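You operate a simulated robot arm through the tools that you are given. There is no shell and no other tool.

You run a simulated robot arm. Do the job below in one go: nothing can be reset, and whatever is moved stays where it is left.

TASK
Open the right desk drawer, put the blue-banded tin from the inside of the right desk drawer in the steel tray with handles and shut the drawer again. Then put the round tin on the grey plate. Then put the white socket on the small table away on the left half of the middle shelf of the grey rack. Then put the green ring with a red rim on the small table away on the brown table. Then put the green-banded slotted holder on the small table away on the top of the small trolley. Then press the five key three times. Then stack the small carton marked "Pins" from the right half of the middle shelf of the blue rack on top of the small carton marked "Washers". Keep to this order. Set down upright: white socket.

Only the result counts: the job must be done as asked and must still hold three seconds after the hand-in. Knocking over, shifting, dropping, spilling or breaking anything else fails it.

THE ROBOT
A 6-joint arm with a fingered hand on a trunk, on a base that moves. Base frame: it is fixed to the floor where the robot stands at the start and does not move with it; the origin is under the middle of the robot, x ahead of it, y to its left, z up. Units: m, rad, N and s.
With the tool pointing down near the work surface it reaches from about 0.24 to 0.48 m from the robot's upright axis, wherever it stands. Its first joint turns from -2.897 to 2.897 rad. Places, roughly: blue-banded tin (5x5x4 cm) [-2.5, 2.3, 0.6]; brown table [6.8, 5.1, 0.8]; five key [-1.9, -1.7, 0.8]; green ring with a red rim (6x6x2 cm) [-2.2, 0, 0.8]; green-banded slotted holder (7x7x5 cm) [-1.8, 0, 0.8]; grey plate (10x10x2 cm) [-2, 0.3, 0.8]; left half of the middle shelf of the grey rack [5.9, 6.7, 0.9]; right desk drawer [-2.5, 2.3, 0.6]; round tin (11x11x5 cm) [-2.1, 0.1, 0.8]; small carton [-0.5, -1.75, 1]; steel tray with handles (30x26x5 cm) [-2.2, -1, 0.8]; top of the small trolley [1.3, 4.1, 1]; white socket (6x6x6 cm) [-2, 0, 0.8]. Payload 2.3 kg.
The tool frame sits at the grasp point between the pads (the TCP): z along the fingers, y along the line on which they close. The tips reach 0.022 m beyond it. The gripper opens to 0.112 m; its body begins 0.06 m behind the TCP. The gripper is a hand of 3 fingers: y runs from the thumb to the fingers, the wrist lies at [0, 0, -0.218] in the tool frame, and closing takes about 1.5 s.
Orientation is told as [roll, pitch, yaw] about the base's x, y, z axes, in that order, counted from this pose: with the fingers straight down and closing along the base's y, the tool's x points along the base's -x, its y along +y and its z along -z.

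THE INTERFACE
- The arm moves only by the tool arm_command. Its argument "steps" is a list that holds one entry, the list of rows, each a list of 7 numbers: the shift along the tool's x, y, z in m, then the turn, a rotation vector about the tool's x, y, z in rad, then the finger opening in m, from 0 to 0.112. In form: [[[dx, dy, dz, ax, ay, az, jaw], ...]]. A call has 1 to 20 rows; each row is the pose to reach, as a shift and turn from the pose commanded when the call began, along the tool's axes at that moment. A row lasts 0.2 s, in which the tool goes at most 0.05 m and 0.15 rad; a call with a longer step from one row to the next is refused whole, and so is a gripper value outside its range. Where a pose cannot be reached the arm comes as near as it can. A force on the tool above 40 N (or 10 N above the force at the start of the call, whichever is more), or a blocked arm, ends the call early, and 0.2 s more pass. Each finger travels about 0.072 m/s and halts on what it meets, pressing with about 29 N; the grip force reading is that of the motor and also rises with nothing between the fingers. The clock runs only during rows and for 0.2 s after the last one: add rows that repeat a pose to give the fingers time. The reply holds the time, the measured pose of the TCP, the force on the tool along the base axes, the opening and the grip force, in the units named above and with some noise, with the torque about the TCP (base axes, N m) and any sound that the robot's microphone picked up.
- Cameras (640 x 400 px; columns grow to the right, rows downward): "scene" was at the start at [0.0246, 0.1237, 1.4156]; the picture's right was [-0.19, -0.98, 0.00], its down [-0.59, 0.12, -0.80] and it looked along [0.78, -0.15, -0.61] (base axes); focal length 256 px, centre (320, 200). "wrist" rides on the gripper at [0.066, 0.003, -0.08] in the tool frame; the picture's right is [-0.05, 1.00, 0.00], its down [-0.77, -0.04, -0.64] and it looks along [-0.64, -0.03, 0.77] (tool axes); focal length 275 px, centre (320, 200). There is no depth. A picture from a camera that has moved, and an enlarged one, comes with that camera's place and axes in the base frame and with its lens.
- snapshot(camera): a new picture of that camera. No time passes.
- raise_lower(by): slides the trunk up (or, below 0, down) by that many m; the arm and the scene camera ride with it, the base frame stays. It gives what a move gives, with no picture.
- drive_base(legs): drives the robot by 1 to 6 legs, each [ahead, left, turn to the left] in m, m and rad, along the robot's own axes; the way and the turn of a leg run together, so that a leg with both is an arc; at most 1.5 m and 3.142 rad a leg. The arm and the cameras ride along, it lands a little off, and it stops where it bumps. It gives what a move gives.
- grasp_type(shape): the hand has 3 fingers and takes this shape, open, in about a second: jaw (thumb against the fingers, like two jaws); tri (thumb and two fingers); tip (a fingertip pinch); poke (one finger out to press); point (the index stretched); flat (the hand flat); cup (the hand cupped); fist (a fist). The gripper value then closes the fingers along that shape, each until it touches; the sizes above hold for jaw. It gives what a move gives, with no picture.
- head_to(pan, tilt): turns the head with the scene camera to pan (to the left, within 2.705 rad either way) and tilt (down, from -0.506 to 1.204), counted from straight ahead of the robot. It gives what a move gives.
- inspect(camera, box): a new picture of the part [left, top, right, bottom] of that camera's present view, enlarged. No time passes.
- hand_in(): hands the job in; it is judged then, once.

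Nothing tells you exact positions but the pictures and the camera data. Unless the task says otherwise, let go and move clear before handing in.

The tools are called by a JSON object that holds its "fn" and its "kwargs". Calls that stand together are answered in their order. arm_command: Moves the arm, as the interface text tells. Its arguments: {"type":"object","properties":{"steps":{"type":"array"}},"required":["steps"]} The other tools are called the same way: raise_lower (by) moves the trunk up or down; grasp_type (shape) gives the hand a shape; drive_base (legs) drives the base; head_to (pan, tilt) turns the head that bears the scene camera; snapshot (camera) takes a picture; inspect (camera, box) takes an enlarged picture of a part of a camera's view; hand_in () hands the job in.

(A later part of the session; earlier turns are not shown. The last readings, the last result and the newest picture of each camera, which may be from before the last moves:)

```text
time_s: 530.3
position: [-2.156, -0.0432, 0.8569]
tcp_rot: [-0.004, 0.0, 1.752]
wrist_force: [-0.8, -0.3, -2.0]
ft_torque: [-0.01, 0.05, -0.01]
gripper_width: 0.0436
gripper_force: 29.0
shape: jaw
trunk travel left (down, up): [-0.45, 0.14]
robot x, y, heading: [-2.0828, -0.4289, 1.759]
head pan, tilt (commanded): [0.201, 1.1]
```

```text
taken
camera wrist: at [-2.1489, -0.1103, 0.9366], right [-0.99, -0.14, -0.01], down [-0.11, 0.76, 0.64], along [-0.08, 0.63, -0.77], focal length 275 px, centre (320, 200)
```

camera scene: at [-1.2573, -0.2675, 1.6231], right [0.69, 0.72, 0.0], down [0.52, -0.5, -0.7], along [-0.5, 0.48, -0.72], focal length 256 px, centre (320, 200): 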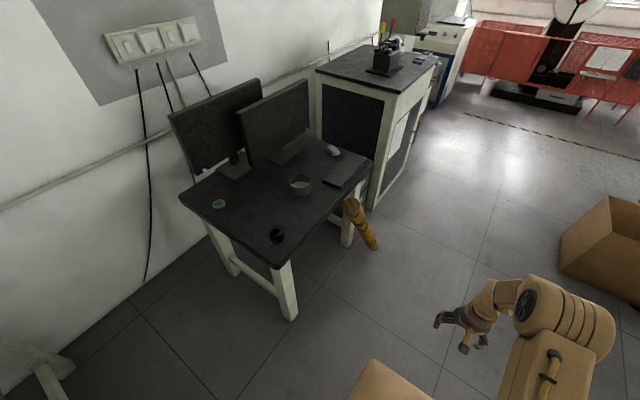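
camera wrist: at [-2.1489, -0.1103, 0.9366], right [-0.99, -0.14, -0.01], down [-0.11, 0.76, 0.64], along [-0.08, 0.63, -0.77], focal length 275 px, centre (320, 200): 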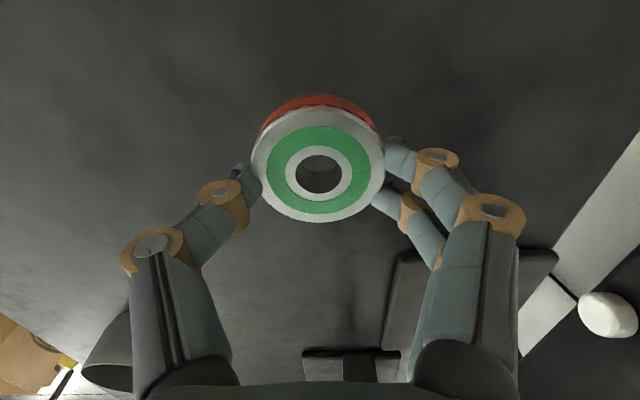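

Held securely. I raise it, slide out and retrace the route to the far end of the room.

{"fn": "raise_lower", "kwargs": {"by": 0.1}}

{"fn": "drive_base", "kwargs": {"legs": [[0, -0.52, 0], [0, -0.516, 0], [0, 0, -1.575], [0.955, 0.675, 0], [0.955, 0.675, 0]]}}

{"fn": "head_to", "kwargs": {"pan": 0.0, "tilt": 0.5}}

{"fn": "snapshot", "kwargs": {"camera": "scene"}}

```text
time_s: 531.6
position: [-2.1566, -0.0443, 0.9563]
tcp_rot: [-0.005, -0.001, 1.752]
wrist_force: [-0.2, 0.8, -1.9]
ft_torque: [0.03, -0.02, 0.0]
gripper_width: 0.0433
gripper_force: 28.6
shape: jaw
trunk travel left (down, up): [-0.55, 0.04]
robot x, y, heading: [-2.0799, -0.4283, 1.752]
head pan, tilt (commanded): [0.201, 1.1]
```

```text
time_s: 552.3
position: [0.9718, 1.5209, 0.9553]
tcp_rot: [-0.005, -0.003, 0.18]
wrist_force: [-0.5, 0.7, -1.2]
ft_torque: [-0.03, -0.02, 0.0]
gripper_width: 0.0432
gripper_force: 29.2
shape: jaw
trunk travel left (down, up): [-0.55, 0.04]
robot x, y, heading: [0.5868, 1.4446, 0.181]
head pan, tilt (commanded): [0.201, 1.1]
```

```text
time_s: 553.3
position: [0.9713, 1.521, 0.9558]
tcp_rot: [-0.004, -0.001, 0.177]
wrist_force: [0.7, 0.1, -1.2]
ft_torque: [0.01, -0.01, -0.03]
gripper_width: 0.0431
gripper_force: 28.7
shape: jaw
trunk travel left (down, up): [-0.55, 0.04]
robot x, y, heading: [0.5863, 1.4478, 0.174]
head pan, tilt (commanded): [0.0, 0.499]
```

```text
taken
camera scene: at [0.5931, 1.591, 1.654], right [0.18, -0.98, 0.0], down [-0.47, -0.09, -0.88], along [0.86, 0.16, -0.48], focal length 256 px, centre (320, 200)
```

scene: 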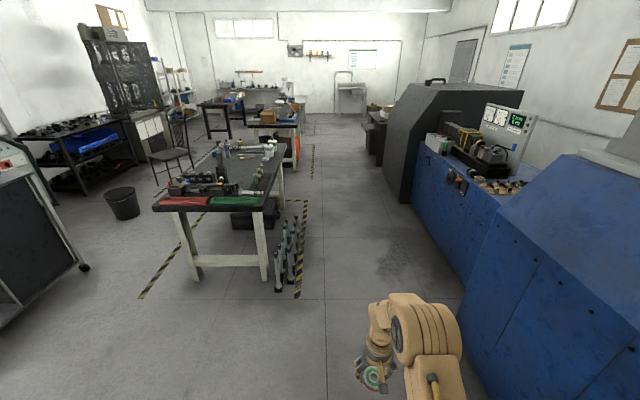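

I continue along the known route through the left aisle.

{"fn": "drive_base", "kwargs": {"legs": [[0.95, 0, 0], [0, 0.9, 0], [0, 0.83, 0], [0.9, 0, 0]]}}

{"fn": "head_to", "kwargs": {"pan": 0.1, "tilt": 0.6}}

{"fn": "snapshot", "kwargs": {"camera": "scene"}}

```text
time_s: 571.0
position: [2.4776, 3.5761, 0.9553]
tcp_rot: [-0.006, 0.002, 0.193]
wrist_force: [0.3, -0.1, -2.4]
ft_torque: [0.01, -0.03, 0.0]
gripper_width: 0.0433
gripper_force: 29.8
shape: jaw
trunk travel left (down, up): [-0.55, 0.04]
robot x, y, heading: [2.0954, 3.4992, 0.192]
head pan, tilt (commanded): [0.0, 0.499]
```

```text
time_s: 571.7
position: [2.477, 3.5753, 0.9556]
tcp_rot: [-0.005, -0.002, 0.192]
wrist_force: [-0.2, 0.2, -2.4]
ft_torque: [0.01, -0.02, -0.01]
gripper_width: 0.0433
gripper_force: 29.2
shape: jaw
trunk travel left (down, up): [-0.55, 0.04]
robot x, y, heading: [2.0974, 3.4961, 0.188]
head pan, tilt (commanded): [0.099, 0.6]
```

```text
taken
camera scene: at [2.0937, 3.6491, 1.645], right [0.29, -0.96, 0.0], down [-0.54, -0.16, -0.83], along [0.79, 0.24, -0.56], focal length 256 px, centre (320, 200)
```

scene: 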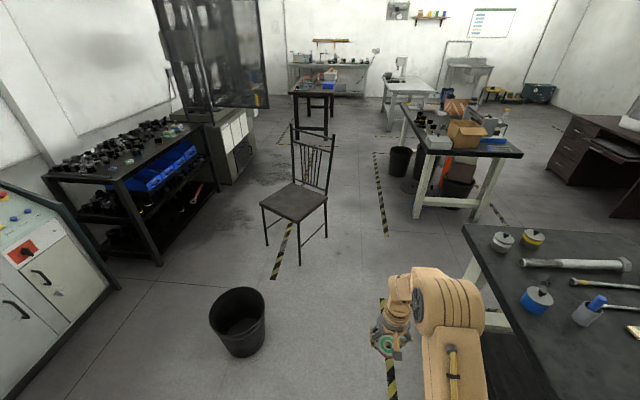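

I'm a bit closer to the chair than before, so I shift right 10 cm and then advance.

{"fn": "drive_base", "kwargs": {"legs": [[0, -0.1, 0], [1.42, 0, 0], [1.4, 0, 0]]}}

{"fn": "head_to", "kwargs": {"pan": 0.3, "tilt": 0.6}}

{"fn": "snapshot", "kwargs": {"camera": "scene"}}

```text
time_s: 586.2
position: [5.2795, 4.112, 0.9554]
tcp_rot: [-0.004, 0.0, 0.225]
wrist_force: [-0.6, 0.3, -1.2]
ft_torque: [-0.04, -0.02, 0.04]
gripper_width: 0.0433
gripper_force: 28.6
shape: jaw
trunk travel left (down, up): [-0.55, 0.04]
robot x, y, heading: [4.8934, 4.0215, 0.223]
head pan, tilt (commanded): [0.099, 0.6]
```

```text
time_s: 587.0
position: [5.2782, 4.1144, 0.956]
tcp_rot: [-0.005, -0.002, 0.225]
wrist_force: [0.4, -0.1, -1.9]
ft_torque: [-0.03, 0.01, 0.01]
gripper_width: 0.0433
gripper_force: 29.0
shape: jaw
trunk travel left (down, up): [-0.55, 0.04]
robot x, y, heading: [4.8978, 4.0247, 0.221]
head pan, tilt (commanded): [0.3, 0.6]
```

```text
taken
camera scene: at [4.885, 4.1904, 1.645], right [0.5, -0.87, 0.0], down [-0.49, -0.28, -0.82], along [0.71, 0.41, -0.57], focal length 256 px, centre (320, 200)
```

scene: 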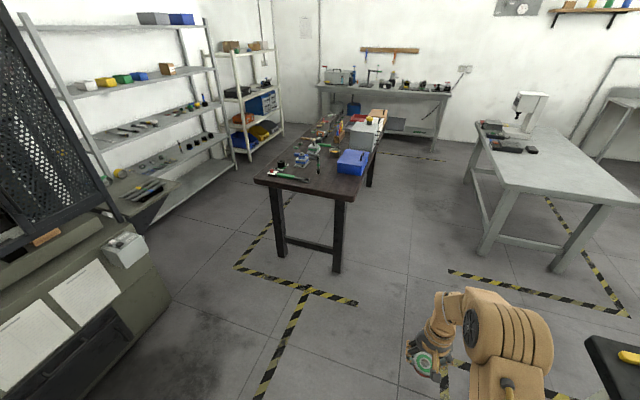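

The brown table's near end is ahead. I approach it to a stand-off and look at the free spot.

{"fn": "drive_base", "kwargs": {"legs": [[0.773, 0.543, 0], [0, 0, -0.05]]}}

{"fn": "head_to", "kwargs": {"pan": -0.1, "tilt": 0.8}}

{"fn": "snapshot", "kwargs": {"camera": "scene"}}

{"fn": "snapshot", "kwargs": {"camera": "wrist"}}

```text
time_s: 592.3
position: [5.9055, 4.795, 0.9556]
tcp_rot: [-0.006, -0.002, 0.17]
wrist_force: [-0.2, 0.0, -1.5]
ft_torque: [0.02, -0.04, 0.03]
gripper_width: 0.0431
gripper_force: 28.9
shape: jaw
trunk travel left (down, up): [-0.55, 0.04]
robot x, y, heading: [5.5179, 4.7196, 0.174]
head pan, tilt (commanded): [0.3, 0.6]
```

```text
time_s: 593.2
position: [5.905, 4.7947, 0.9554]
tcp_rot: [-0.004, 0.0, 0.171]
wrist_force: [0.0, 0.1, -1.4]
ft_torque: [-0.01, -0.02, 0.0]
gripper_width: 0.0433
gripper_force: 28.9
shape: jaw
trunk travel left (down, up): [-0.55, 0.04]
robot x, y, heading: [5.5188, 4.7237, 0.172]
head pan, tilt (commanded): [-0.099, 0.799]
```

```text
taken
camera scene: at [5.5192, 4.858, 1.6281], right [0.07, -1.0, 0.0], down [-0.71, -0.05, -0.7], along [0.7, 0.05, -0.72], focal length 256 px, centre (320, 200)
```

scene: 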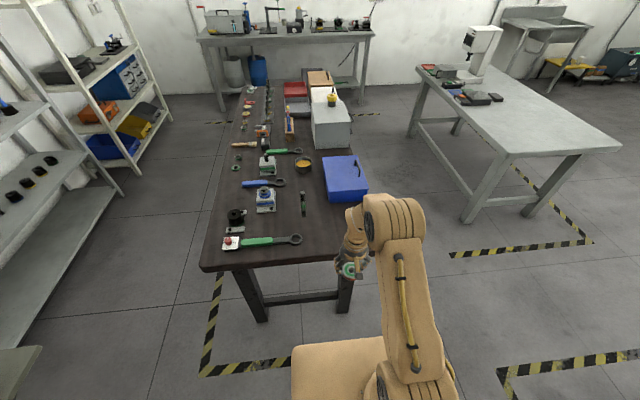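

```text
taken
camera wrist: at [5.8391, 4.7862, 1.0364], right [-0.12, 0.99, -0.01], down [0.76, 0.1, 0.64], along [0.63, 0.07, -0.77], focal length 275 px, centre (320, 200)
```

wrist: 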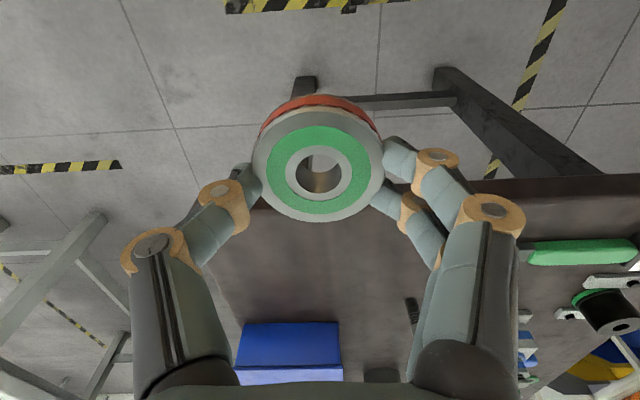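

Table top is at z about 0.805; a free spot is at about [6.11, 4.865], between the wrench end, the screwdriver and the right edge. I move in over it.

{"fn": "drive_base", "kwargs": {"legs": [[0.214, 0.034, 0]]}}

{"fn": "raise_lower", "kwargs": {"by": -0.07}}

{"fn": "snapshot", "kwargs": {"camera": "scene"}}

{"fn": "inspect", "kwargs": {"camera": "scene", "box": [220, 150, 440, 300]}}

{"fn": "snapshot", "kwargs": {"camera": "wrist"}}

```text
time_s: 594.9
position: [6.1161, 4.8651, 0.9566]
tcp_rot: [-0.006, -0.001, 0.168]
wrist_force: [0.0, 0.6, -1.2]
ft_torque: [-0.03, 0.0, 0.02]
gripper_width: 0.0433
gripper_force: 29.2
shape: jaw
trunk travel left (down, up): [-0.55, 0.04]
robot x, y, heading: [5.7326, 4.796, 0.167]
head pan, tilt (commanded): [-0.099, 0.799]
```

```text
time_s: 595.9
position: [6.1152, 4.8663, 0.8849]
tcp_rot: [-0.005, -0.001, 0.166]
wrist_force: [0.3, 0.8, -1.1]
ft_torque: [0.01, 0.0, -0.05]
gripper_width: 0.0437
gripper_force: 29.1
shape: jaw
trunk travel left (down, up): [-0.48, 0.11]
robot x, y, heading: [5.7308, 4.7948, 0.172]
head pan, tilt (commanded): [-0.099, 0.799]
```

```text
taken
camera scene: at [5.7284, 4.9287, 1.5581], right [0.07, -1.0, 0.0], down [-0.72, -0.05, -0.7], along [0.7, 0.05, -0.72], focal length 256 px, centre (320, 200)
```

scene: 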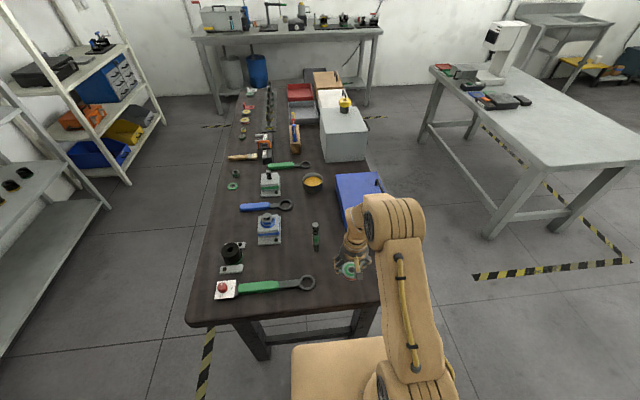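

```text
2.67 times, centred on (330, 225) of scene
camera zoom: at [5.7284, 4.9287, 1.5581], right [0.07, -1.0, 0.0], down [-0.72, -0.05, -0.7], along [0.7, 0.05, -0.72], focal length 682 px, centre (293, 133)
```

zoom: 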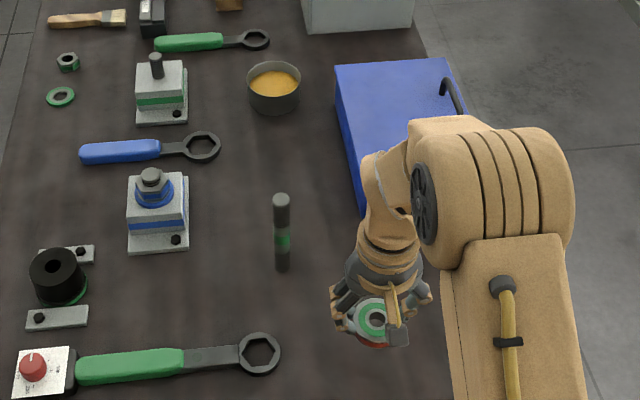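

```text
taken
camera wrist: at [6.0482, 4.8563, 0.9664], right [-0.12, 0.99, -0.01], down [0.76, 0.1, 0.64], along [0.63, 0.07, -0.77], focal length 275 px, centre (320, 200)
```

wrist: 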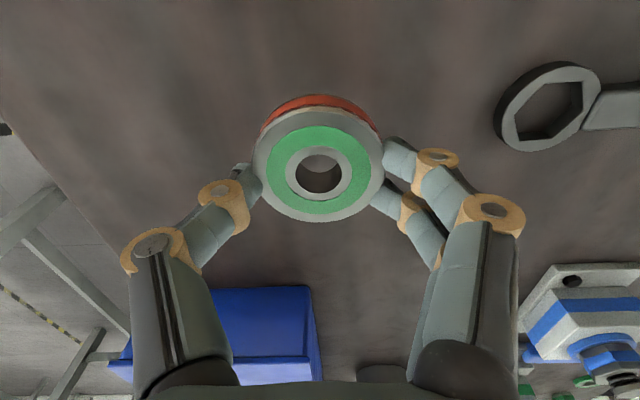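

The spot below is free. I lower the ring in steps.

{"fn": "arm_command", "kwargs": {"steps": [[[0, 0, 0.01, 0, 0, 0, 0.02], [0, 0, 0.02, 0, 0, 0, 0.02], [0, 0, 0.03, 0, 0, 0, 0.02], [0, 0, 0.03, 0, 0, 0, 0.02]]]}}

{"fn": "arm_command", "kwargs": {"steps": [[[0, 0, 0.003, 0, 0, 0, 0.02], [0, 0, 0.006, 0, 0, 0, 0.02], [0, 0, 0.006, 0, 0, 0, 0.02]]]}}

{"fn": "arm_command", "kwargs": {"steps": [[[0, 0, 0.002, 0, 0, 0, 0.02], [0, 0, 0.004, 0, 0, 0, 0.02], [0, 0, 0.004, 0, 0, 0, 0.02]]]}}

```text
time_s: 596.9
position: [6.1164, 4.8642, 0.8553]
tcp_rot: [-0.004, -0.001, 0.167]
wrist_force: [0.0, 0.1, -2.2]
ft_torque: [0.0, 0.0, 0.02]
gripper_width: 0.0435
gripper_force: 29.5
shape: jaw
trunk travel left (down, up): [-0.48, 0.11]
robot x, y, heading: [5.7292, 4.7941, 0.168]
head pan, tilt (commanded): [-0.099, 0.799]
```

```text
time_s: 597.7
position: [6.1161, 4.864, 0.8498]
tcp_rot: [-0.005, -0.001, 0.167]
wrist_force: [0.1, -0.2, -1.0]
ft_torque: [-0.01, -0.01, -0.01]
gripper_width: 0.0433
gripper_force: 29.2
shape: jaw
trunk travel left (down, up): [-0.48, 0.11]
robot x, y, heading: [5.7309, 4.7949, 0.167]
head pan, tilt (commanded): [-0.099, 0.799]
```

```text
time_s: 598.5
position: [6.1148, 4.8644, 0.8465]
tcp_rot: [-0.005, -0.001, 0.168]
wrist_force: [0.4, 0.0, -2.1]
ft_torque: [0.01, -0.01, 0.01]
gripper_width: 0.0434
gripper_force: 28.6
shape: jaw
trunk travel left (down, up): [-0.48, 0.11]
robot x, y, heading: [5.733, 4.7972, 0.166]
head pan, tilt (commanded): [-0.099, 0.799]
```

{"fn": "arm_command", "kwargs": {"steps": [[[0, 0, 0.002, 0, 0, 0, 0.02], [0, 0, 0.004, 0, 0, 0, 0.02], [0, 0, 0.004, 0, 0, 0, 0.02]]]}}

{"fn": "arm_command", "kwargs": {"steps": [[[0, 0, 0.002, 0, 0, 0, 0.02], [0, 0, 0.004, 0, 0, 0, 0.02], [0, 0, 0.004, 0, 0, 0, 0.02]]]}}

{"fn": "snapshot", "kwargs": {"camera": "wrist"}}

```text
time_s: 599.3
position: [6.1153, 4.8646, 0.8422]
tcp_rot: [-0.006, -0.001, 0.167]
wrist_force: [-0.9, 0.1, -1.7]
ft_torque: [-0.03, 0.0, -0.02]
gripper_width: 0.0433
gripper_force: 29.7
shape: jaw
trunk travel left (down, up): [-0.48, 0.11]
robot x, y, heading: [5.7335, 4.7938, 0.174]
head pan, tilt (commanded): [-0.099, 0.799]
```

```text
time_s: 600.1
position: [6.1162, 4.8635, 0.8377]
tcp_rot: [-0.005, -0.001, 0.168]
wrist_force: [-0.5, -0.1, -2.3]
ft_torque: [-0.04, -0.01, -0.02]
gripper_width: 0.0433
gripper_force: 29.0
shape: jaw
trunk travel left (down, up): [-0.48, 0.11]
robot x, y, heading: [5.7291, 4.7963, 0.166]
head pan, tilt (commanded): [-0.099, 0.799]
```

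```text
taken
camera wrist: at [6.0486, 4.856, 0.9184], right [-0.12, 0.99, -0.01], down [0.77, 0.1, 0.64], along [0.63, 0.07, -0.77], focal length 275 px, centre (320, 200)
```

wrist: 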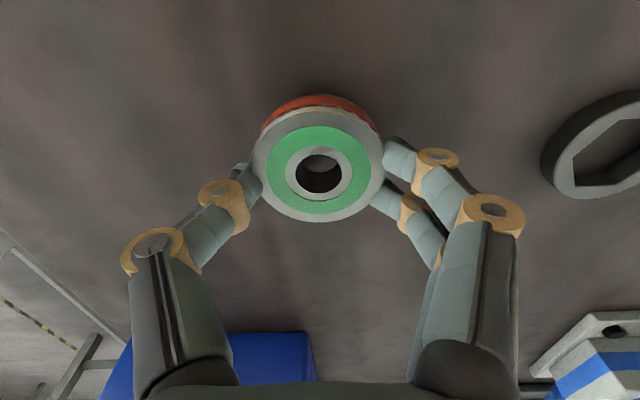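

{"fn": "arm_command", "kwargs": {"steps": [[[0, 0, 0.003, 0, 0, 0, 0.02], [0, 0, 0.005, 0, 0, 0, 0.02], [0, 0, 0.005, 0, 0, 0, 0.02]]]}}

{"fn": "arm_command", "kwargs": {"steps": [[[0, 0, 0.003, 0, 0, 0, 0.02], [0, 0, 0.005, 0, 0, 0, 0.02], [0, 0, 0.005, 0, 0, 0, 0.02]]]}}

{"fn": "arm_command", "kwargs": {"steps": [[[0, 0, 0.002, 0, 0, 0, 0.02], [0, 0, 0.004, 0, 0, 0, 0.02], [0, 0, 0.004, 0, 0, 0, 0.02]]]}}

{"fn": "snapshot", "kwargs": {"camera": "wrist"}}

```text
time_s: 600.9
position: [6.1157, 4.8639, 0.832]
tcp_rot: [-0.004, -0.003, 0.166]
wrist_force: [0.1, -0.3, -2.2]
ft_torque: [-0.02, -0.04, -0.02]
gripper_width: 0.0433
gripper_force: 28.2
shape: jaw
trunk travel left (down, up): [-0.48, 0.11]
robot x, y, heading: [5.7342, 4.7937, 0.169]
head pan, tilt (commanded): [-0.099, 0.799]
```

```text
time_s: 601.7
position: [6.1163, 4.8637, 0.8285]
tcp_rot: [-0.007, -0.002, 0.169]
wrist_force: [0.3, 0.2, -1.2]
ft_torque: [0.01, -0.02, 0.02]
gripper_width: 0.0434
gripper_force: 28.8
shape: jaw
trunk travel left (down, up): [-0.48, 0.11]
robot x, y, heading: [5.7345, 4.794, 0.172]
head pan, tilt (commanded): [-0.099, 0.799]
```

```text
time_s: 602.5
position: [6.1159, 4.8651, 0.8249]
tcp_rot: [-0.005, -0.005, 0.167]
wrist_force: [4.1, 0.6, 16.3]
ft_torque: [0.0, -0.04, -0.01]
gripper_width: 0.0433
gripper_force: 29.0
shape: jaw
trunk travel left (down, up): [-0.48, 0.11]
robot x, y, heading: [5.7335, 4.7953, 0.171]
head pan, tilt (commanded): [-0.099, 0.799]
```

```text
taken
camera wrist: at [6.0481, 4.856, 0.9054], right [-0.12, 0.99, -0.01], down [0.76, 0.1, 0.64], along [0.64, 0.07, -0.77], focal length 275 px, centre (320, 200)
```

wrist: 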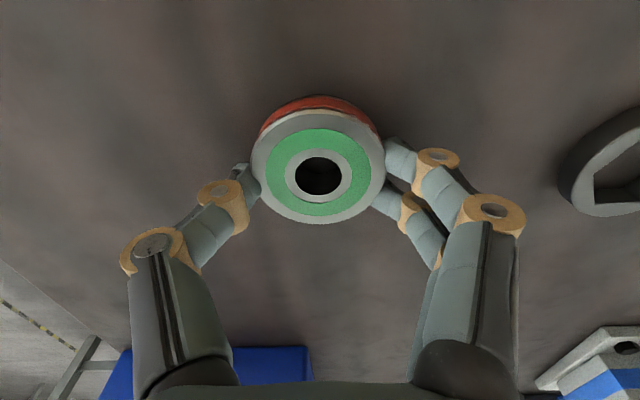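

Contact. I open and lift away.

{"fn": "arm_command", "kwargs": {"steps": [[[0, 0, -0.003, 0, 0, 0, 0.03], [0, 0, -0.003, 0, 0, 0, 0.05], [0, 0, -0.003, 0, 0, 0, 0.07], [0, 0, -0.003, 0, 0, 0, 0.085], [0, 0, -0.003, 0, 0, 0, 0.085], [0, 0, -0.003, 0, 0, 0, 0.085], [0, 0, -0.03, 0, 0, 0, 0.085], [0, 0, -0.06, 0, 0, 0, 0.085], [0, 0, -0.09, 0, 0, 0, 0.085], [0, 0, -0.09, 0, 0, 0, 0.085]]]}}

{"fn": "snapshot", "kwargs": {"camera": "wrist"}}

{"fn": "inspect", "kwargs": {"camera": "scene", "box": [220, 150, 440, 300]}}

```text
time_s: 604.7
position: [6.1152, 4.8654, 0.9135]
tcp_rot: [-0.006, 0.001, 0.167]
wrist_force: [0.0, 1.2, -0.5]
ft_torque: [0.04, 0.02, 0.04]
gripper_width: 0.0846
gripper_force: 0.1
shape: jaw
trunk travel left (down, up): [-0.48, 0.11]
robot x, y, heading: [5.7325, 4.7921, 0.169]
head pan, tilt (commanded): [-0.099, 0.799]
```

```text
taken
camera wrist: at [6.0477, 4.8565, 0.9941], right [-0.12, 0.99, -0.01], down [0.77, 0.1, 0.64], along [0.63, 0.07, -0.77], focal length 275 px, centre (320, 200)
```

wrist: 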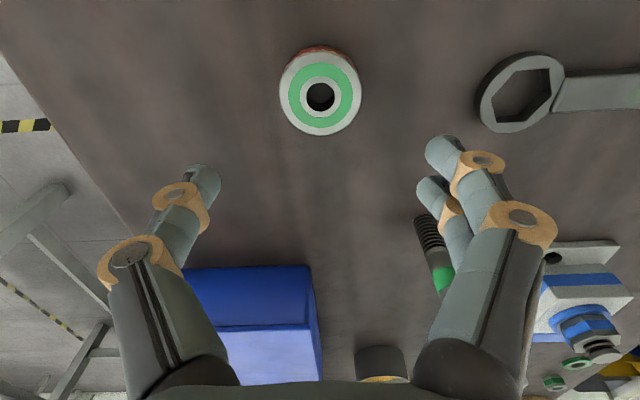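

```text
2.67 times, centred on (330, 225) of scene
camera zoom: at [5.7286, 4.9287, 1.5581], right [0.07, -1.0, 0.0], down [-0.72, -0.05, -0.7], along [0.7, 0.05, -0.72], focal length 682 px, centre (293, 133)
```

zoom: 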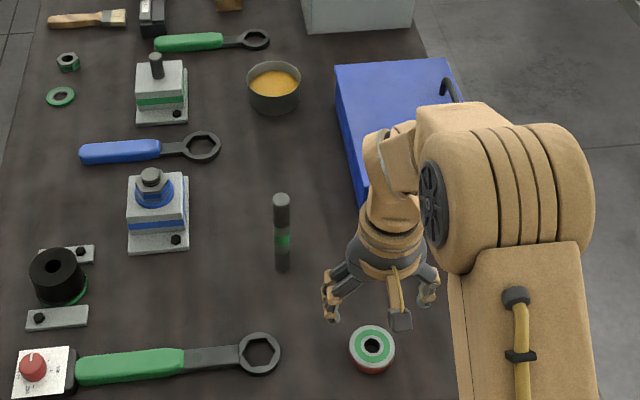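

The ring lies on the brown table. I retreat along the same aisle for the slotted holder, looking at the small trolley on the way.

{"fn": "raise_lower", "kwargs": {"by": 0.06}}

{"fn": "drive_base", "kwargs": {"legs": [[-0.25, 0, 0], [-0.724, -0.6875, 0], [0, 0, 0.02]]}}

{"fn": "drive_base", "kwargs": {"legs": [[-1.42, 0, 0], [-1.42, 0, 0]]}}

{"fn": "head_to", "kwargs": {"pan": 1.8, "tilt": 0.6}}

{"fn": "snapshot", "kwargs": {"camera": "scene"}}

```text
time_s: 605.7
position: [6.1147, 4.8656, 0.973]
tcp_rot: [-0.005, -0.002, 0.167]
wrist_force: [-0.6, 0.2, 0.8]
ft_torque: [-0.01, -0.02, 0.01]
gripper_width: 0.0846
gripper_force: 0.0
shape: jaw
trunk travel left (down, up): [-0.54, 0.05]
robot x, y, heading: [5.7337, 4.794, 0.169]
head pan, tilt (commanded): [-0.099, 0.799]
```

```text
time_s: 612.7
position: [5.2673, 4.0237, 0.974]
tcp_rot: [-0.005, 0.0, 0.183]
wrist_force: [-0.1, 0.3, 0.0]
ft_torque: [0.01, 0.03, 0.03]
gripper_width: 0.0846
gripper_force: 0.1
shape: jaw
trunk travel left (down, up): [-0.54, 0.05]
robot x, y, heading: [4.8876, 3.949, 0.183]
head pan, tilt (commanded): [-0.099, 0.799]
```

```text
time_s: 626.3
position: [2.4998, 3.5083, 0.9744]
tcp_rot: [-0.003, -0.002, 0.199]
wrist_force: [-1.0, 0.8, 0.5]
ft_torque: [0.04, 0.03, -0.02]
gripper_width: 0.0849
gripper_force: 0.1
shape: jaw
trunk travel left (down, up): [-0.54, 0.05]
robot x, y, heading: [2.116, 3.4253, 0.2]
head pan, tilt (commanded): [-0.099, 0.799]
```

```text
time_s: 628.2
position: [2.5002, 3.5075, 0.9722]
tcp_rot: [-0.006, -0.001, 0.199]
wrist_force: [-0.5, 0.1, -0.4]
ft_torque: [-0.02, 0.02, 0.0]
gripper_width: 0.0846
gripper_force: 0.0
shape: jaw
trunk travel left (down, up): [-0.54, 0.05]
robot x, y, heading: [2.1178, 3.4257, 0.198]
head pan, tilt (commanded): [1.799, 0.6]
```

```text
taken
camera scene: at [1.9939, 3.6326, 1.635], right [0.91, 0.42, 0.0], down [0.24, -0.51, -0.82], along [-0.34, 0.75, -0.57], focal length 256 px, centre (320, 200)
```

scene: 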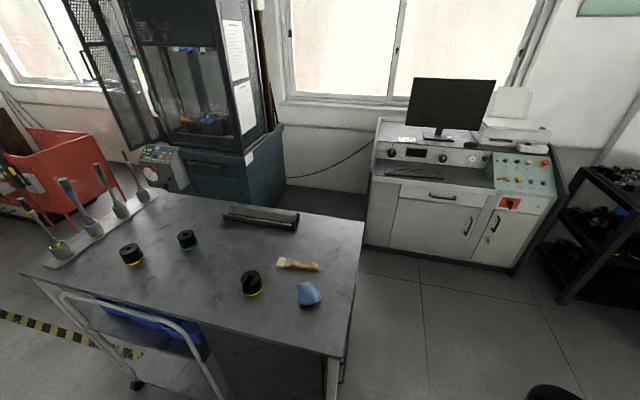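

The trolley top has free room at its front between the black holders, at about [1.36, 3.96]. I go on back to the small table for the green-banded holder.

{"fn": "drive_base", "kwargs": {"legs": [[-0.88, 0, 0], [0, -0.85, 0], [0, -0.9, 0], [-1.0, 0, 0]]}}

{"fn": "drive_base", "kwargs": {"legs": [[-0.955, -0.675, 0], [-0.955, -0.675, 0]]}}

```text
time_s: 646.1
position: [1.0107, 1.4079, 0.9741]
tcp_rot: [-0.005, 0.0, 0.2]
wrist_force: [0.1, -1.2, -0.1]
ft_torque: [0.0, 0.01, 0.01]
gripper_width: 0.0846
gripper_force: 0.0
shape: jaw
trunk travel left (down, up): [-0.54, 0.05]
robot x, y, heading: [0.6323, 1.3259, 0.204]
head pan, tilt (commanded): [1.799, 0.6]
```

```text
time_s: 657.5
position: [-0.5485, -0.3136, 0.974]
tcp_rot: [-0.005, -0.002, 0.206]
wrist_force: [0.2, 0.3, 0.0]
ft_torque: [0.0, -0.02, -0.02]
gripper_width: 0.0845
gripper_force: 0.1
shape: jaw
trunk travel left (down, up): [-0.54, 0.05]
robot x, y, heading: [-0.9275, -0.397, 0.206]
head pan, tilt (commanded): [1.799, 0.6]
```

I turn round and go to the desk's front, where the holder stands near the front-left corner.

{"fn": "drive_base", "kwargs": {"legs": [[0, 0, 3.122], [0.211, -0.604, 0]]}}

{"fn": "head_to", "kwargs": {"pan": 0.1, "tilt": 0.8}}

{"fn": "snapshot", "kwargs": {"camera": "scene"}}

{"fn": "inspect", "kwargs": {"camera": "scene", "box": [260, 100, 420, 220]}}

```text
time_s: 668.5
position: [-1.6414, 0.0709, 0.9737]
tcp_rot: [-0.005, -0.002, -2.934]
wrist_force: [-0.4, 0.1, 0.5]
ft_torque: [-0.02, -0.01, 0.01]
gripper_width: 0.0848
gripper_force: 0.1
shape: jaw
trunk travel left (down, up): [-0.54, 0.05]
robot x, y, heading: [-1.2603, 0.1595, -2.927]
head pan, tilt (commanded): [1.799, 0.6]
```

```text
time_s: 670.2
position: [-1.64, 0.0709, 0.9724]
tcp_rot: [-0.006, -0.001, -2.933]
wrist_force: [0.0, 1.3, 0.2]
ft_torque: [-0.01, 0.03, 0.02]
gripper_width: 0.0845
gripper_force: 0.1
shape: jaw
trunk travel left (down, up): [-0.54, 0.05]
robot x, y, heading: [-1.2589, 0.1589, -2.93]
head pan, tilt (commanded): [0.099, 0.799]
```

```text
taken
camera scene: at [-1.25, 0.0069, 1.6181], right [-0.31, 0.95, 0.0], down [0.68, 0.22, -0.7], along [-0.66, -0.21, -0.72], focal length 256 px, centre (320, 200)
```

scene: 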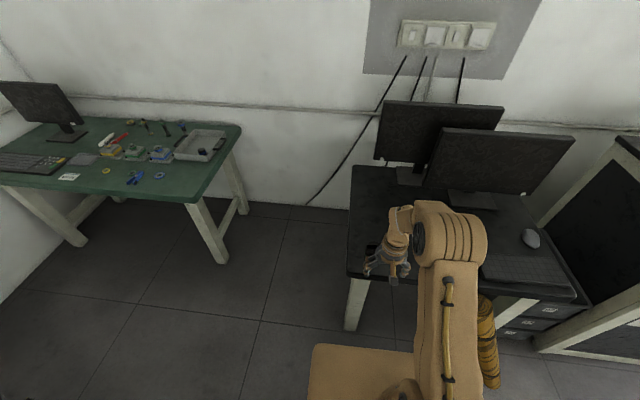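

```text
3.33 times, centred on (340, 160) of scene
camera zoom: at [-1.25, 0.0069, 1.6181], right [-0.31, 0.95, 0.0], down [0.68, 0.22, -0.7], along [-0.66, -0.21, -0.72], focal length 852 px, centre (253, 333)
```

zoom: 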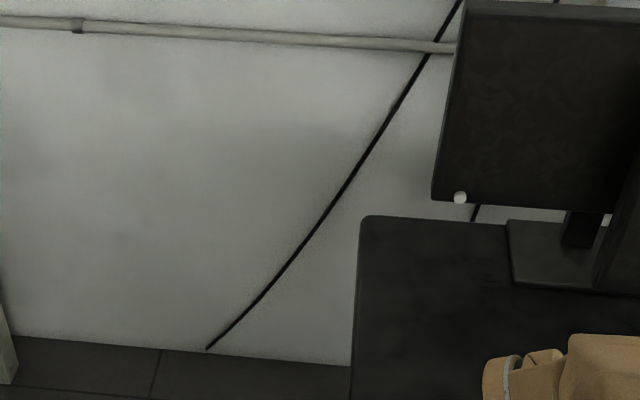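

{"fn": "snapshot", "kwargs": {"camera": "wrist"}}

{"fn": "inspect", "kwargs": {"camera": "scene", "box": [330, 200, 430, 290]}}

```text
taken
camera wrist: at [-1.5761, 0.081, 1.0539], right [0.16, -0.99, -0.01], down [-0.76, -0.13, 0.64], along [-0.63, -0.1, -0.77], focal length 275 px, centre (320, 200)
```

wrist: 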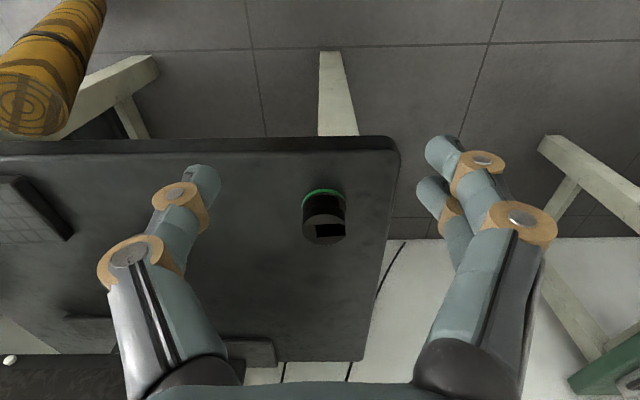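

```text
4.44 times, centred on (380, 245) of scene
camera zoom: at [-1.25, 0.0069, 1.6181], right [-0.31, 0.95, 0.0], down [0.68, 0.22, -0.7], along [-0.66, -0.21, -0.72], focal length 1136 px, centre (53, 0)
```

zoom: 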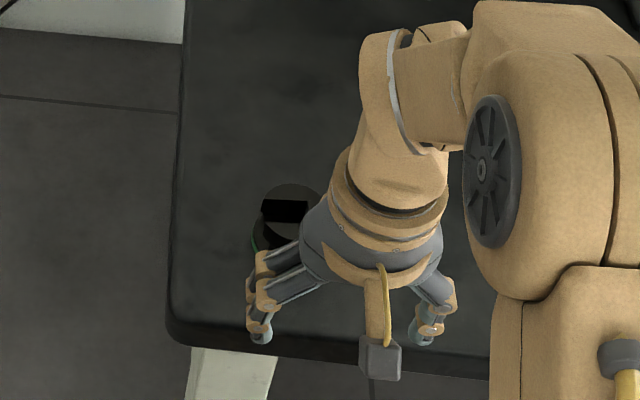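

The holder is at about [-1.827, 0.038]. I drive ahead to bring the hand above it.

{"fn": "drive_base", "kwargs": {"legs": [[0.185, -0.005, 0]]}}

{"fn": "snapshot", "kwargs": {"camera": "wrist"}}

```text
time_s: 671.8
position: [-1.8236, 0.0372, 0.9731]
tcp_rot: [-0.007, 0.001, -2.935]
wrist_force: [-0.9, 0.3, 0.0]
ft_torque: [-0.03, 0.0, 0.01]
gripper_width: 0.0848
gripper_force: 0.1
shape: jaw
trunk travel left (down, up): [-0.54, 0.05]
robot x, y, heading: [-1.4418, 0.1244, -2.936]
head pan, tilt (commanded): [0.099, 0.799]
```

```text
taken
camera wrist: at [-1.7592, 0.0473, 1.0537], right [0.16, -0.99, -0.01], down [-0.76, -0.13, 0.64], along [-0.63, -0.1, -0.77], focal length 275 px, centre (320, 200)
```

wrist: 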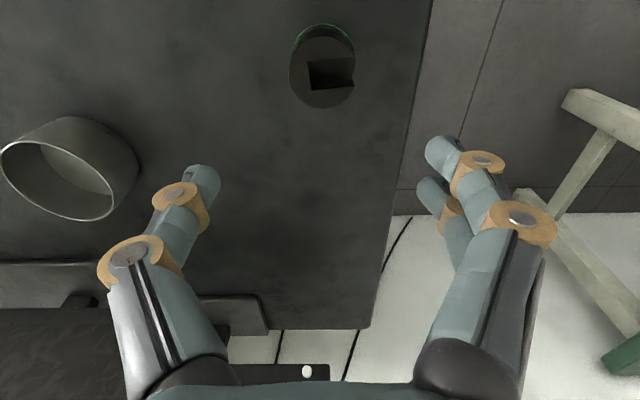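

The hand is centred over the holder, but its slot opens toward the fingers' side. I turn the hand 90° so that it grips the unslotted sides.

{"fn": "arm_command", "kwargs": {"steps": [[[0, 0, 0, 0, 0, 0.131, 0.1], [0, 0, 0, 0, 0, 0.262, 0.1], [0, 0, 0, 0, 0, 0.393, 0.1], [0, 0, 0, 0, 0, 0.524, 0.1], [0, 0, 0, 0, 0, 0.655, 0.1], [0, 0, 0, 0, 0, 0.785, 0.1], [0, 0, 0, 0, 0, 0.916, 0.1], [0, 0, 0, 0, 0, 1.047, 0.1], [0, 0, 0, 0, 0, 1.178, 0.1], [0, 0, 0, 0, 0, 1.309, 0.1], [0, 0, 0, 0, 0, 1.44, 0.1], [0, 0, 0, 0, 0, 1.571, 0.1], [0, 0, 0, 0, 0, 1.571, 0.1]]]}}

{"fn": "raise_lower", "kwargs": {"by": -0.11}}

{"fn": "snapshot", "kwargs": {"camera": "wrist"}}

```text
time_s: 674.5
position: [-1.8225, 0.0375, 0.9731]
tcp_rot: [0.004, -0.007, 1.778]
wrist_force: [0.1, 0.2, 0.1]
ft_torque: [-0.01, -0.05, 0.0]
gripper_width: 0.1
gripper_force: 0.1
shape: jaw
trunk travel left (down, up): [-0.54, 0.05]
robot x, y, heading: [-1.4423, 0.1241, -2.931]
head pan, tilt (commanded): [0.099, 0.799]
```

```text
time_s: 676.0
position: [-1.8217, 0.0382, 0.8638]
tcp_rot: [0.002, -0.006, 1.779]
wrist_force: [0.0, -0.1, 0.0]
ft_torque: [0.02, 0.01, -0.01]
gripper_width: 0.0996
gripper_force: 0.0
shape: jaw
trunk travel left (down, up): [-0.43, 0.16]
robot x, y, heading: [-1.4449, 0.1225, -2.933]
head pan, tilt (commanded): [0.099, 0.799]
```

```text
taken
camera wrist: at [-1.8131, -0.0287, 0.9436], right [-0.99, -0.16, 0.0], down [-0.12, 0.76, 0.64], along [-0.1, 0.63, -0.77], focal length 275 px, centre (320, 200)
```

wrist: 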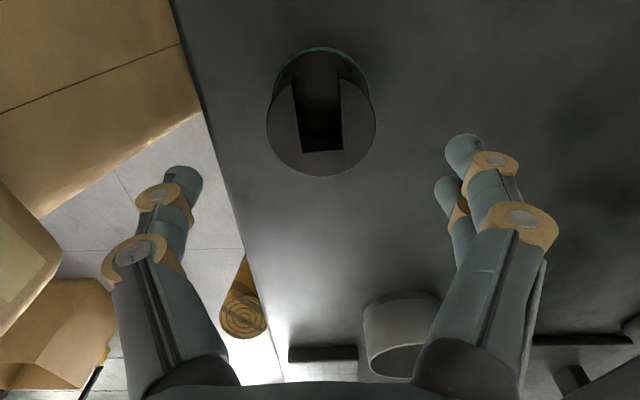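

The grip axis now crosses the solid sides. I lower to grasp height and close.

{"fn": "arm_command", "kwargs": {"steps": [[[0, 0, 0.02, 0, 0, 0, 0.1], [0, 0, 0.04, 0, 0, 0, 0.1], [0, 0, 0.055, 0, 0, 0, 0.1], [0, 0, 0.064, 0, 0, 0, 0.1], [0, 0, 0.064, 0, 0, 0, 0.1]]]}}

{"fn": "snapshot", "kwargs": {"camera": "wrist"}}

{"fn": "arm_command", "kwargs": {"steps": [[[0, 0, 0, 0, 0, 0, 0.085], [0, 0, 0, 0, 0, 0, 0.07], [0, 0, 0, 0, 0, 0, 0.055], [0, 0, 0, 0, 0, 0, 0.04], [0, 0, 0, 0, 0, 0, 0.03], [0, 0, 0, 0, 0, 0, 0.03]]]}}

{"fn": "snapshot", "kwargs": {"camera": "wrist"}}

```text
time_s: 677.2
position: [-1.8236, 0.0393, 0.7984]
tcp_rot: [0.0, -0.005, 1.778]
wrist_force: [-0.4, 0.3, -0.2]
ft_torque: [0.03, -0.01, 0.02]
gripper_width: 0.0999
gripper_force: 0.1
shape: jaw
trunk travel left (down, up): [-0.43, 0.16]
robot x, y, heading: [-1.4452, 0.1226, -2.936]
head pan, tilt (commanded): [0.099, 0.799]
```

```text
taken
camera wrist: at [-1.8133, -0.0276, 0.8789], right [-0.99, -0.16, 0.0], down [-0.12, 0.76, 0.64], along [-0.1, 0.63, -0.77], focal length 275 px, centre (320, 200)
```

wrist: 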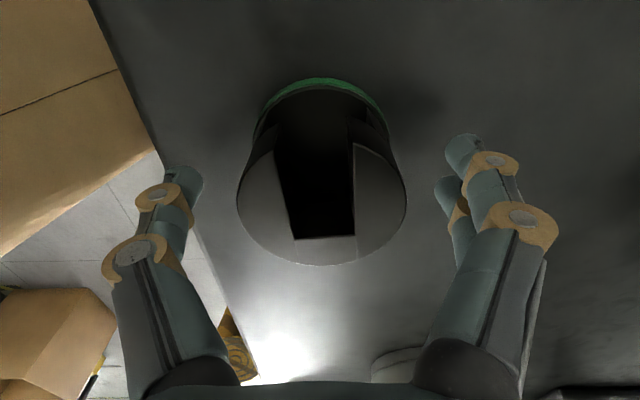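

```text
time_s: 678.6
position: [-1.8226, 0.039, 0.7982]
tcp_rot: [-0.001, -0.005, 1.779]
wrist_force: [0.7, 2.3, -0.3]
ft_torque: [0.01, 0.02, -0.08]
gripper_width: 0.0484
gripper_force: 29.3
shape: jaw
trunk travel left (down, up): [-0.43, 0.16]
robot x, y, heading: [-1.4416, 0.1197, -2.929]
head pan, tilt (commanded): [0.099, 0.799]
```

```text
taken
camera wrist: at [-1.8134, -0.0274, 0.8789], right [-0.99, -0.16, 0.0], down [-0.12, 0.76, 0.64], along [-0.1, 0.63, -0.77], focal length 275 px, centre (320, 200)
```

wrist: 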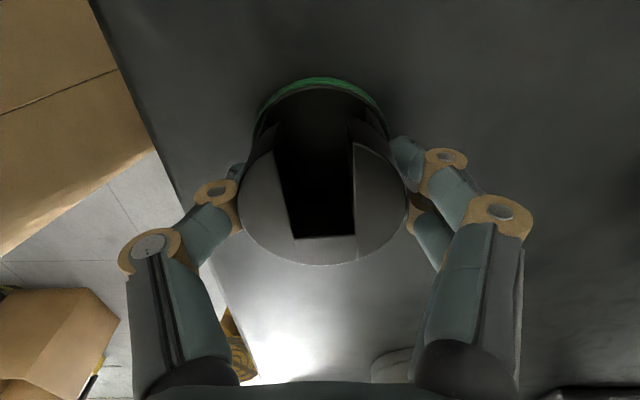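

Gripped. I lift it and check.

{"fn": "arm_command", "kwargs": {"steps": [[[0, 0, -0.005, 0, 0, 0, 0.02], [0, 0, -0.02, 0, 0, 0, 0.02], [0, 0, -0.04, 0, 0, 0, 0.02], [0, 0, -0.06, 0, 0, 0, 0.02], [0, 0, -0.08, 0, 0, 0, 0.02], [0, 0, -0.08, 0, 0, 0, 0.02]]]}}

{"fn": "raise_lower", "kwargs": {"by": 0.12}}

{"fn": "snapshot", "kwargs": {"camera": "wrist"}}

```text
time_s: 680.0
position: [-1.8242, 0.037, 0.8795]
tcp_rot: [0.0, -0.005, 1.778]
wrist_force: [0.1, -0.4, -7.8]
ft_torque: [0.03, 0.0, 0.0]
gripper_width: 0.0482
gripper_force: 29.5
shape: jaw
trunk travel left (down, up): [-0.43, 0.16]
robot x, y, heading: [-1.4427, 0.1238, -2.934]
head pan, tilt (commanded): [0.099, 0.799]
```

```text
time_s: 681.5
position: [-1.8235, 0.0368, 0.9997]
tcp_rot: [-0.001, -0.006, 1.778]
wrist_force: [-0.1, 0.0, -8.4]
ft_torque: [-0.01, 0.0, -0.01]
gripper_width: 0.0483
gripper_force: 29.5
shape: jaw
trunk travel left (down, up): [-0.55, 0.04]
robot x, y, heading: [-1.4434, 0.1254, -2.933]
head pan, tilt (commanded): [0.099, 0.799]
```

```text
taken
camera wrist: at [-1.8138, -0.0295, 1.0801], right [-0.99, -0.16, 0.0], down [-0.12, 0.76, 0.64], along [-0.1, 0.63, -0.77], focal length 275 px, centre (320, 200)
```

wrist: 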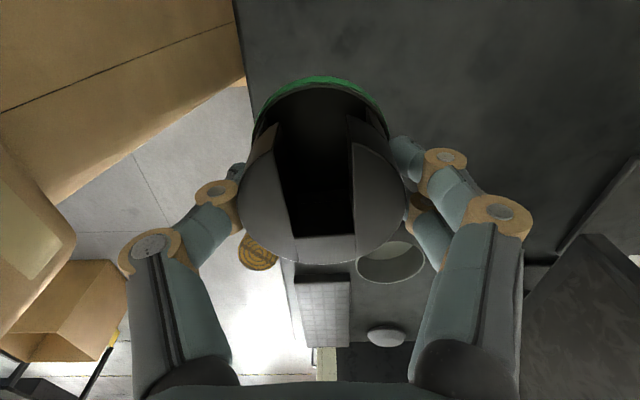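

The holder is secure (about 0.8 kg). I back off, turn, and drive toward the small trolley.

{"fn": "drive_base", "kwargs": {"legs": [[-0.3, 0, 0], [0, 0, 3.113]]}}

{"fn": "head_to", "kwargs": {"pan": 0.3, "tilt": 0.5}}

{"fn": "snapshot", "kwargs": {"camera": "scene"}}

```text
time_s: 690.9
position: [-0.7675, 0.2805, 0.9996]
tcp_rot: [0.0, -0.005, -1.342]
wrist_force: [0.1, 0.3, -8.0]
ft_torque: [-0.01, 0.0, -0.03]
gripper_width: 0.0478
gripper_force: 28.6
shape: jaw
trunk travel left (down, up): [-0.55, 0.04]
robot x, y, heading: [-1.148, 0.1895, 0.229]
head pan, tilt (commanded): [0.099, 0.799]
```

```text
time_s: 691.7
position: [-0.7686, 0.281, 0.9993]
tcp_rot: [0.001, -0.005, -1.341]
wrist_force: [0.1, 0.2, -7.1]
ft_torque: [0.03, -0.02, -0.03]
gripper_width: 0.0475
gripper_force: 28.9
shape: jaw
trunk travel left (down, up): [-0.55, 0.04]
robot x, y, heading: [-1.1483, 0.1862, 0.233]
head pan, tilt (commanded): [0.3, 0.499]
```

```text
taken
camera scene: at [-1.1592, 0.3559, 1.6539], right [0.51, -0.86, 0.0], down [-0.41, -0.24, -0.88], along [0.76, 0.45, -0.48], focal length 256 px, centre (320, 200)
```

scene: 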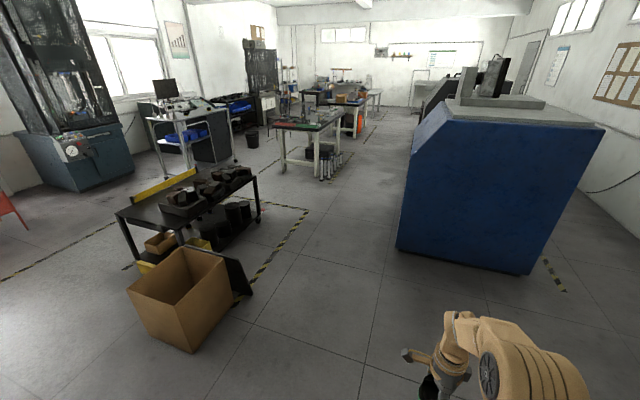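

{"fn": "drive_base", "kwargs": {"legs": [[0.963, 0.386, 0], [0.963, 0.386, 0], [0, 0, -0.045], [0.97, 0, 0], [0, 0.8, 0], [0, 0.8, 0]]}}

{"fn": "head_to", "kwargs": {"pan": 1.2, "tilt": 0.5}}

{"fn": "snapshot", "kwargs": {"camera": "scene"}}

```text
time_s: 715.0
position: [1.6523, 3.1854, 1.0009]
tcp_rot: [-0.002, -0.006, -1.412]
wrist_force: [0.6, 0.3, -7.1]
ft_torque: [0.0, -0.01, -0.02]
gripper_width: 0.0477
gripper_force: 29.1
shape: jaw
trunk travel left (down, up): [-0.55, 0.04]
robot x, y, heading: [1.2675, 3.1206, 0.16]
head pan, tilt (commanded): [0.3, 0.499]
```

```text
time_s: 716.1
position: [1.6519, 3.1859, 0.9991]
tcp_rot: [0.0, -0.005, -1.411]
wrist_force: [0.1, 0.8, -8.9]
ft_torque: [0.01, 0.0, 0.03]
gripper_width: 0.0475
gripper_force: 29.2
shape: jaw
trunk travel left (down, up): [-0.55, 0.04]
robot x, y, heading: [1.2694, 3.1158, 0.158]
head pan, tilt (commanded): [1.201, 0.499]
```

```text
taken
camera scene: at [1.2061, 3.3365, 1.6541], right [0.98, -0.21, 0.0], down [-0.1, -0.47, -0.88], along [0.18, 0.86, -0.48], focal length 256 px, centre (320, 200)
```

scene: 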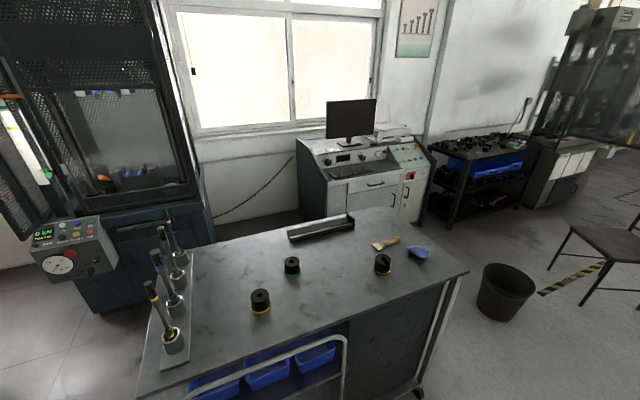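

Trolley top at z about 0.96, free spot about [1.37, 3.925]. I raise the trunk fully, turn to face the trolley and approach.

{"fn": "raise_lower", "kwargs": {"by": 0.04}}

{"fn": "drive_base", "kwargs": {"legs": [[0, 0, 1.6], [0.1, -0.25, 0]]}}

{"fn": "arm_command", "kwargs": {"steps": [[[0, 0, -0.015, 0, 0, 0, 0.02], [0, 0, -0.03, 0, 0, 0, 0.02], [0, 0, -0.03, 0, 0, 0, 0.02]]]}}

{"fn": "head_to", "kwargs": {"pan": 0.1, "tilt": 0.9}}

{"fn": "snapshot", "kwargs": {"camera": "scene"}}

{"fn": "snapshot", "kwargs": {"camera": "wrist"}}

```text
time_s: 717.0
position: [1.6523, 3.1854, 1.0401]
tcp_rot: [0.001, -0.006, -1.412]
wrist_force: [0.3, -0.1, -8.3]
ft_torque: [0.01, 0.01, -0.01]
gripper_width: 0.0475
gripper_force: 29.5
shape: jaw
trunk travel left (down, up): [-0.59, 0.0]
robot x, y, heading: [1.2705, 3.1204, 0.157]
head pan, tilt (commanded): [1.201, 0.499]
```

```text
time_s: 722.7
position: [1.4277, 3.6426, 1.039]
tcp_rot: [-0.001, -0.004, 0.168]
wrist_force: [-0.6, -0.1, -7.7]
ft_torque: [0.04, 0.01, 0.01]
gripper_width: 0.0471
gripper_force: 29.3
shape: jaw
trunk travel left (down, up): [-0.59, 0.0]
robot x, y, heading: [1.4969, 3.2577, 1.739]
head pan, tilt (commanded): [1.201, 0.499]
```

```text
time_s: 723.5
position: [1.4264, 3.6417, 1.0708]
tcp_rot: [0.001, -0.007, 0.168]
wrist_force: [0.3, 0.3, -7.6]
ft_torque: [-0.02, 0.0, -0.01]
gripper_width: 0.0474
gripper_force: 29.0
shape: jaw
trunk travel left (down, up): [-0.59, 0.0]
robot x, y, heading: [1.4999, 3.2582, 1.739]
head pan, tilt (commanded): [1.201, 0.499]
```

```text
time_s: 724.9
position: [1.4265, 3.6414, 1.0709]
tcp_rot: [-0.002, -0.005, 0.168]
wrist_force: [-0.2, 1.7, -7.7]
ft_torque: [-0.01, 0.0, -0.02]
gripper_width: 0.0473
gripper_force: 28.8
shape: jaw
trunk travel left (down, up): [-0.59, 0.0]
robot x, y, heading: [1.4991, 3.2589, 1.742]
head pan, tilt (commanded): [0.099, 0.901]
```

```text
taken
camera scene: at [1.3476, 3.2489, 1.6602], right [0.96, 0.27, 0.0], down [0.21, -0.76, -0.62], along [-0.17, 0.6, -0.78], focal length 256 px, centre (320, 200)
```

scene: 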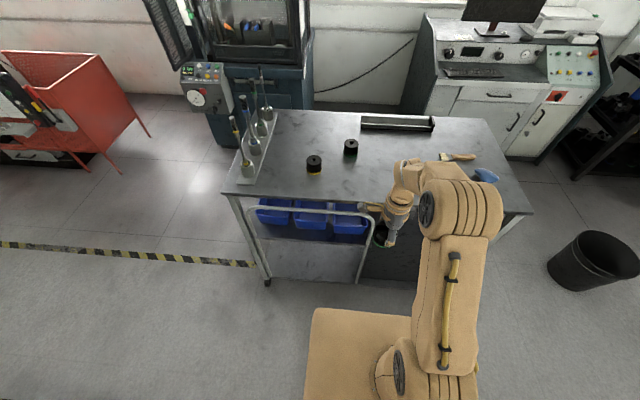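

```text
taken
camera wrist: at [1.3593, 3.6331, 1.1507], right [-0.12, 0.99, 0.0], down [0.76, 0.09, 0.64], along [0.64, 0.08, -0.77], focal length 275 px, centre (320, 200)
```

wrist: 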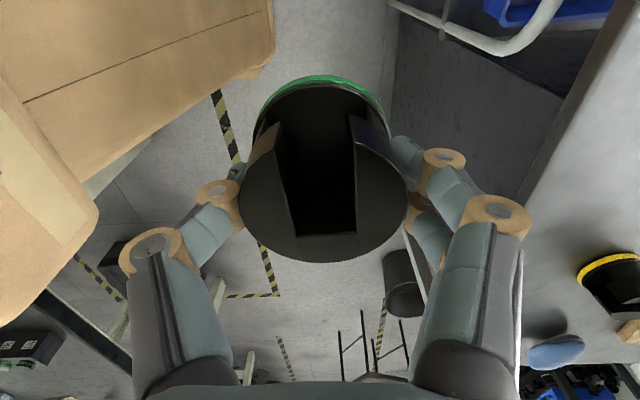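

The holder is aligned with the free spot. I drive ahead slowly toward it.

{"fn": "drive_base", "kwargs": {"legs": [[0.25, 0.008, 0]]}}

{"fn": "snapshot", "kwargs": {"camera": "scene"}}

{"fn": "snapshot", "kwargs": {"camera": "wrist"}}

```text
time_s: 726.7
position: [1.3736, 3.8878, 1.07]
tcp_rot: [0.001, -0.006, 0.171]
wrist_force: [-0.5, -0.5, -7.2]
ft_torque: [-0.03, 0.0, -0.02]
gripper_width: 0.0469
gripper_force: 28.8
shape: jaw
trunk travel left (down, up): [-0.59, 0.0]
robot x, y, heading: [1.4434, 3.5025, 1.738]
head pan, tilt (commanded): [0.099, 0.901]
```

```text
taken
camera scene: at [1.297, 3.4947, 1.6601], right [0.96, 0.27, 0.0], down [0.21, -0.76, -0.62], along [-0.17, 0.6, -0.78], focal length 256 px, centre (320, 200)
```

scene: 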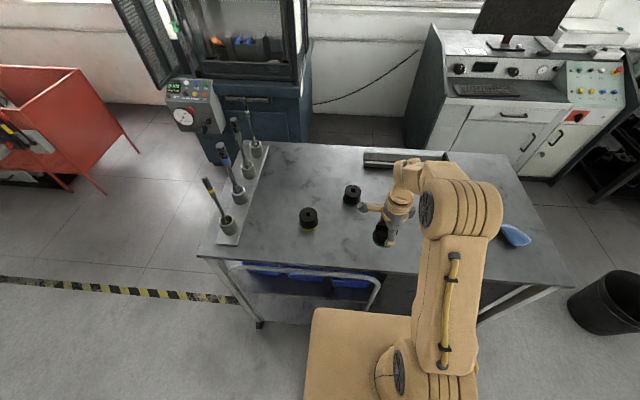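

```text
taken
camera wrist: at [1.307, 3.8788, 1.1506], right [-0.12, 0.99, 0.0], down [0.76, 0.1, 0.64], along [0.64, 0.08, -0.77], focal length 275 px, centre (320, 200)
```

wrist: 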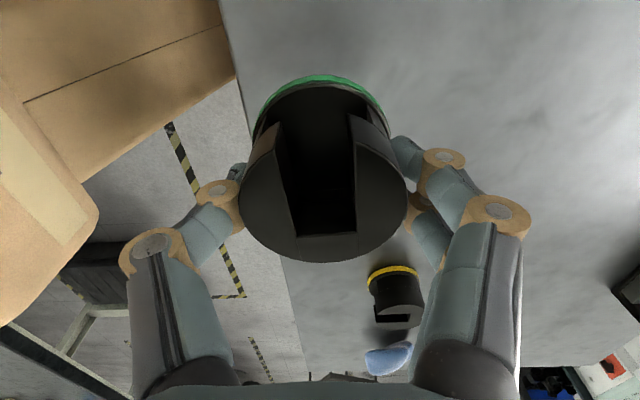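

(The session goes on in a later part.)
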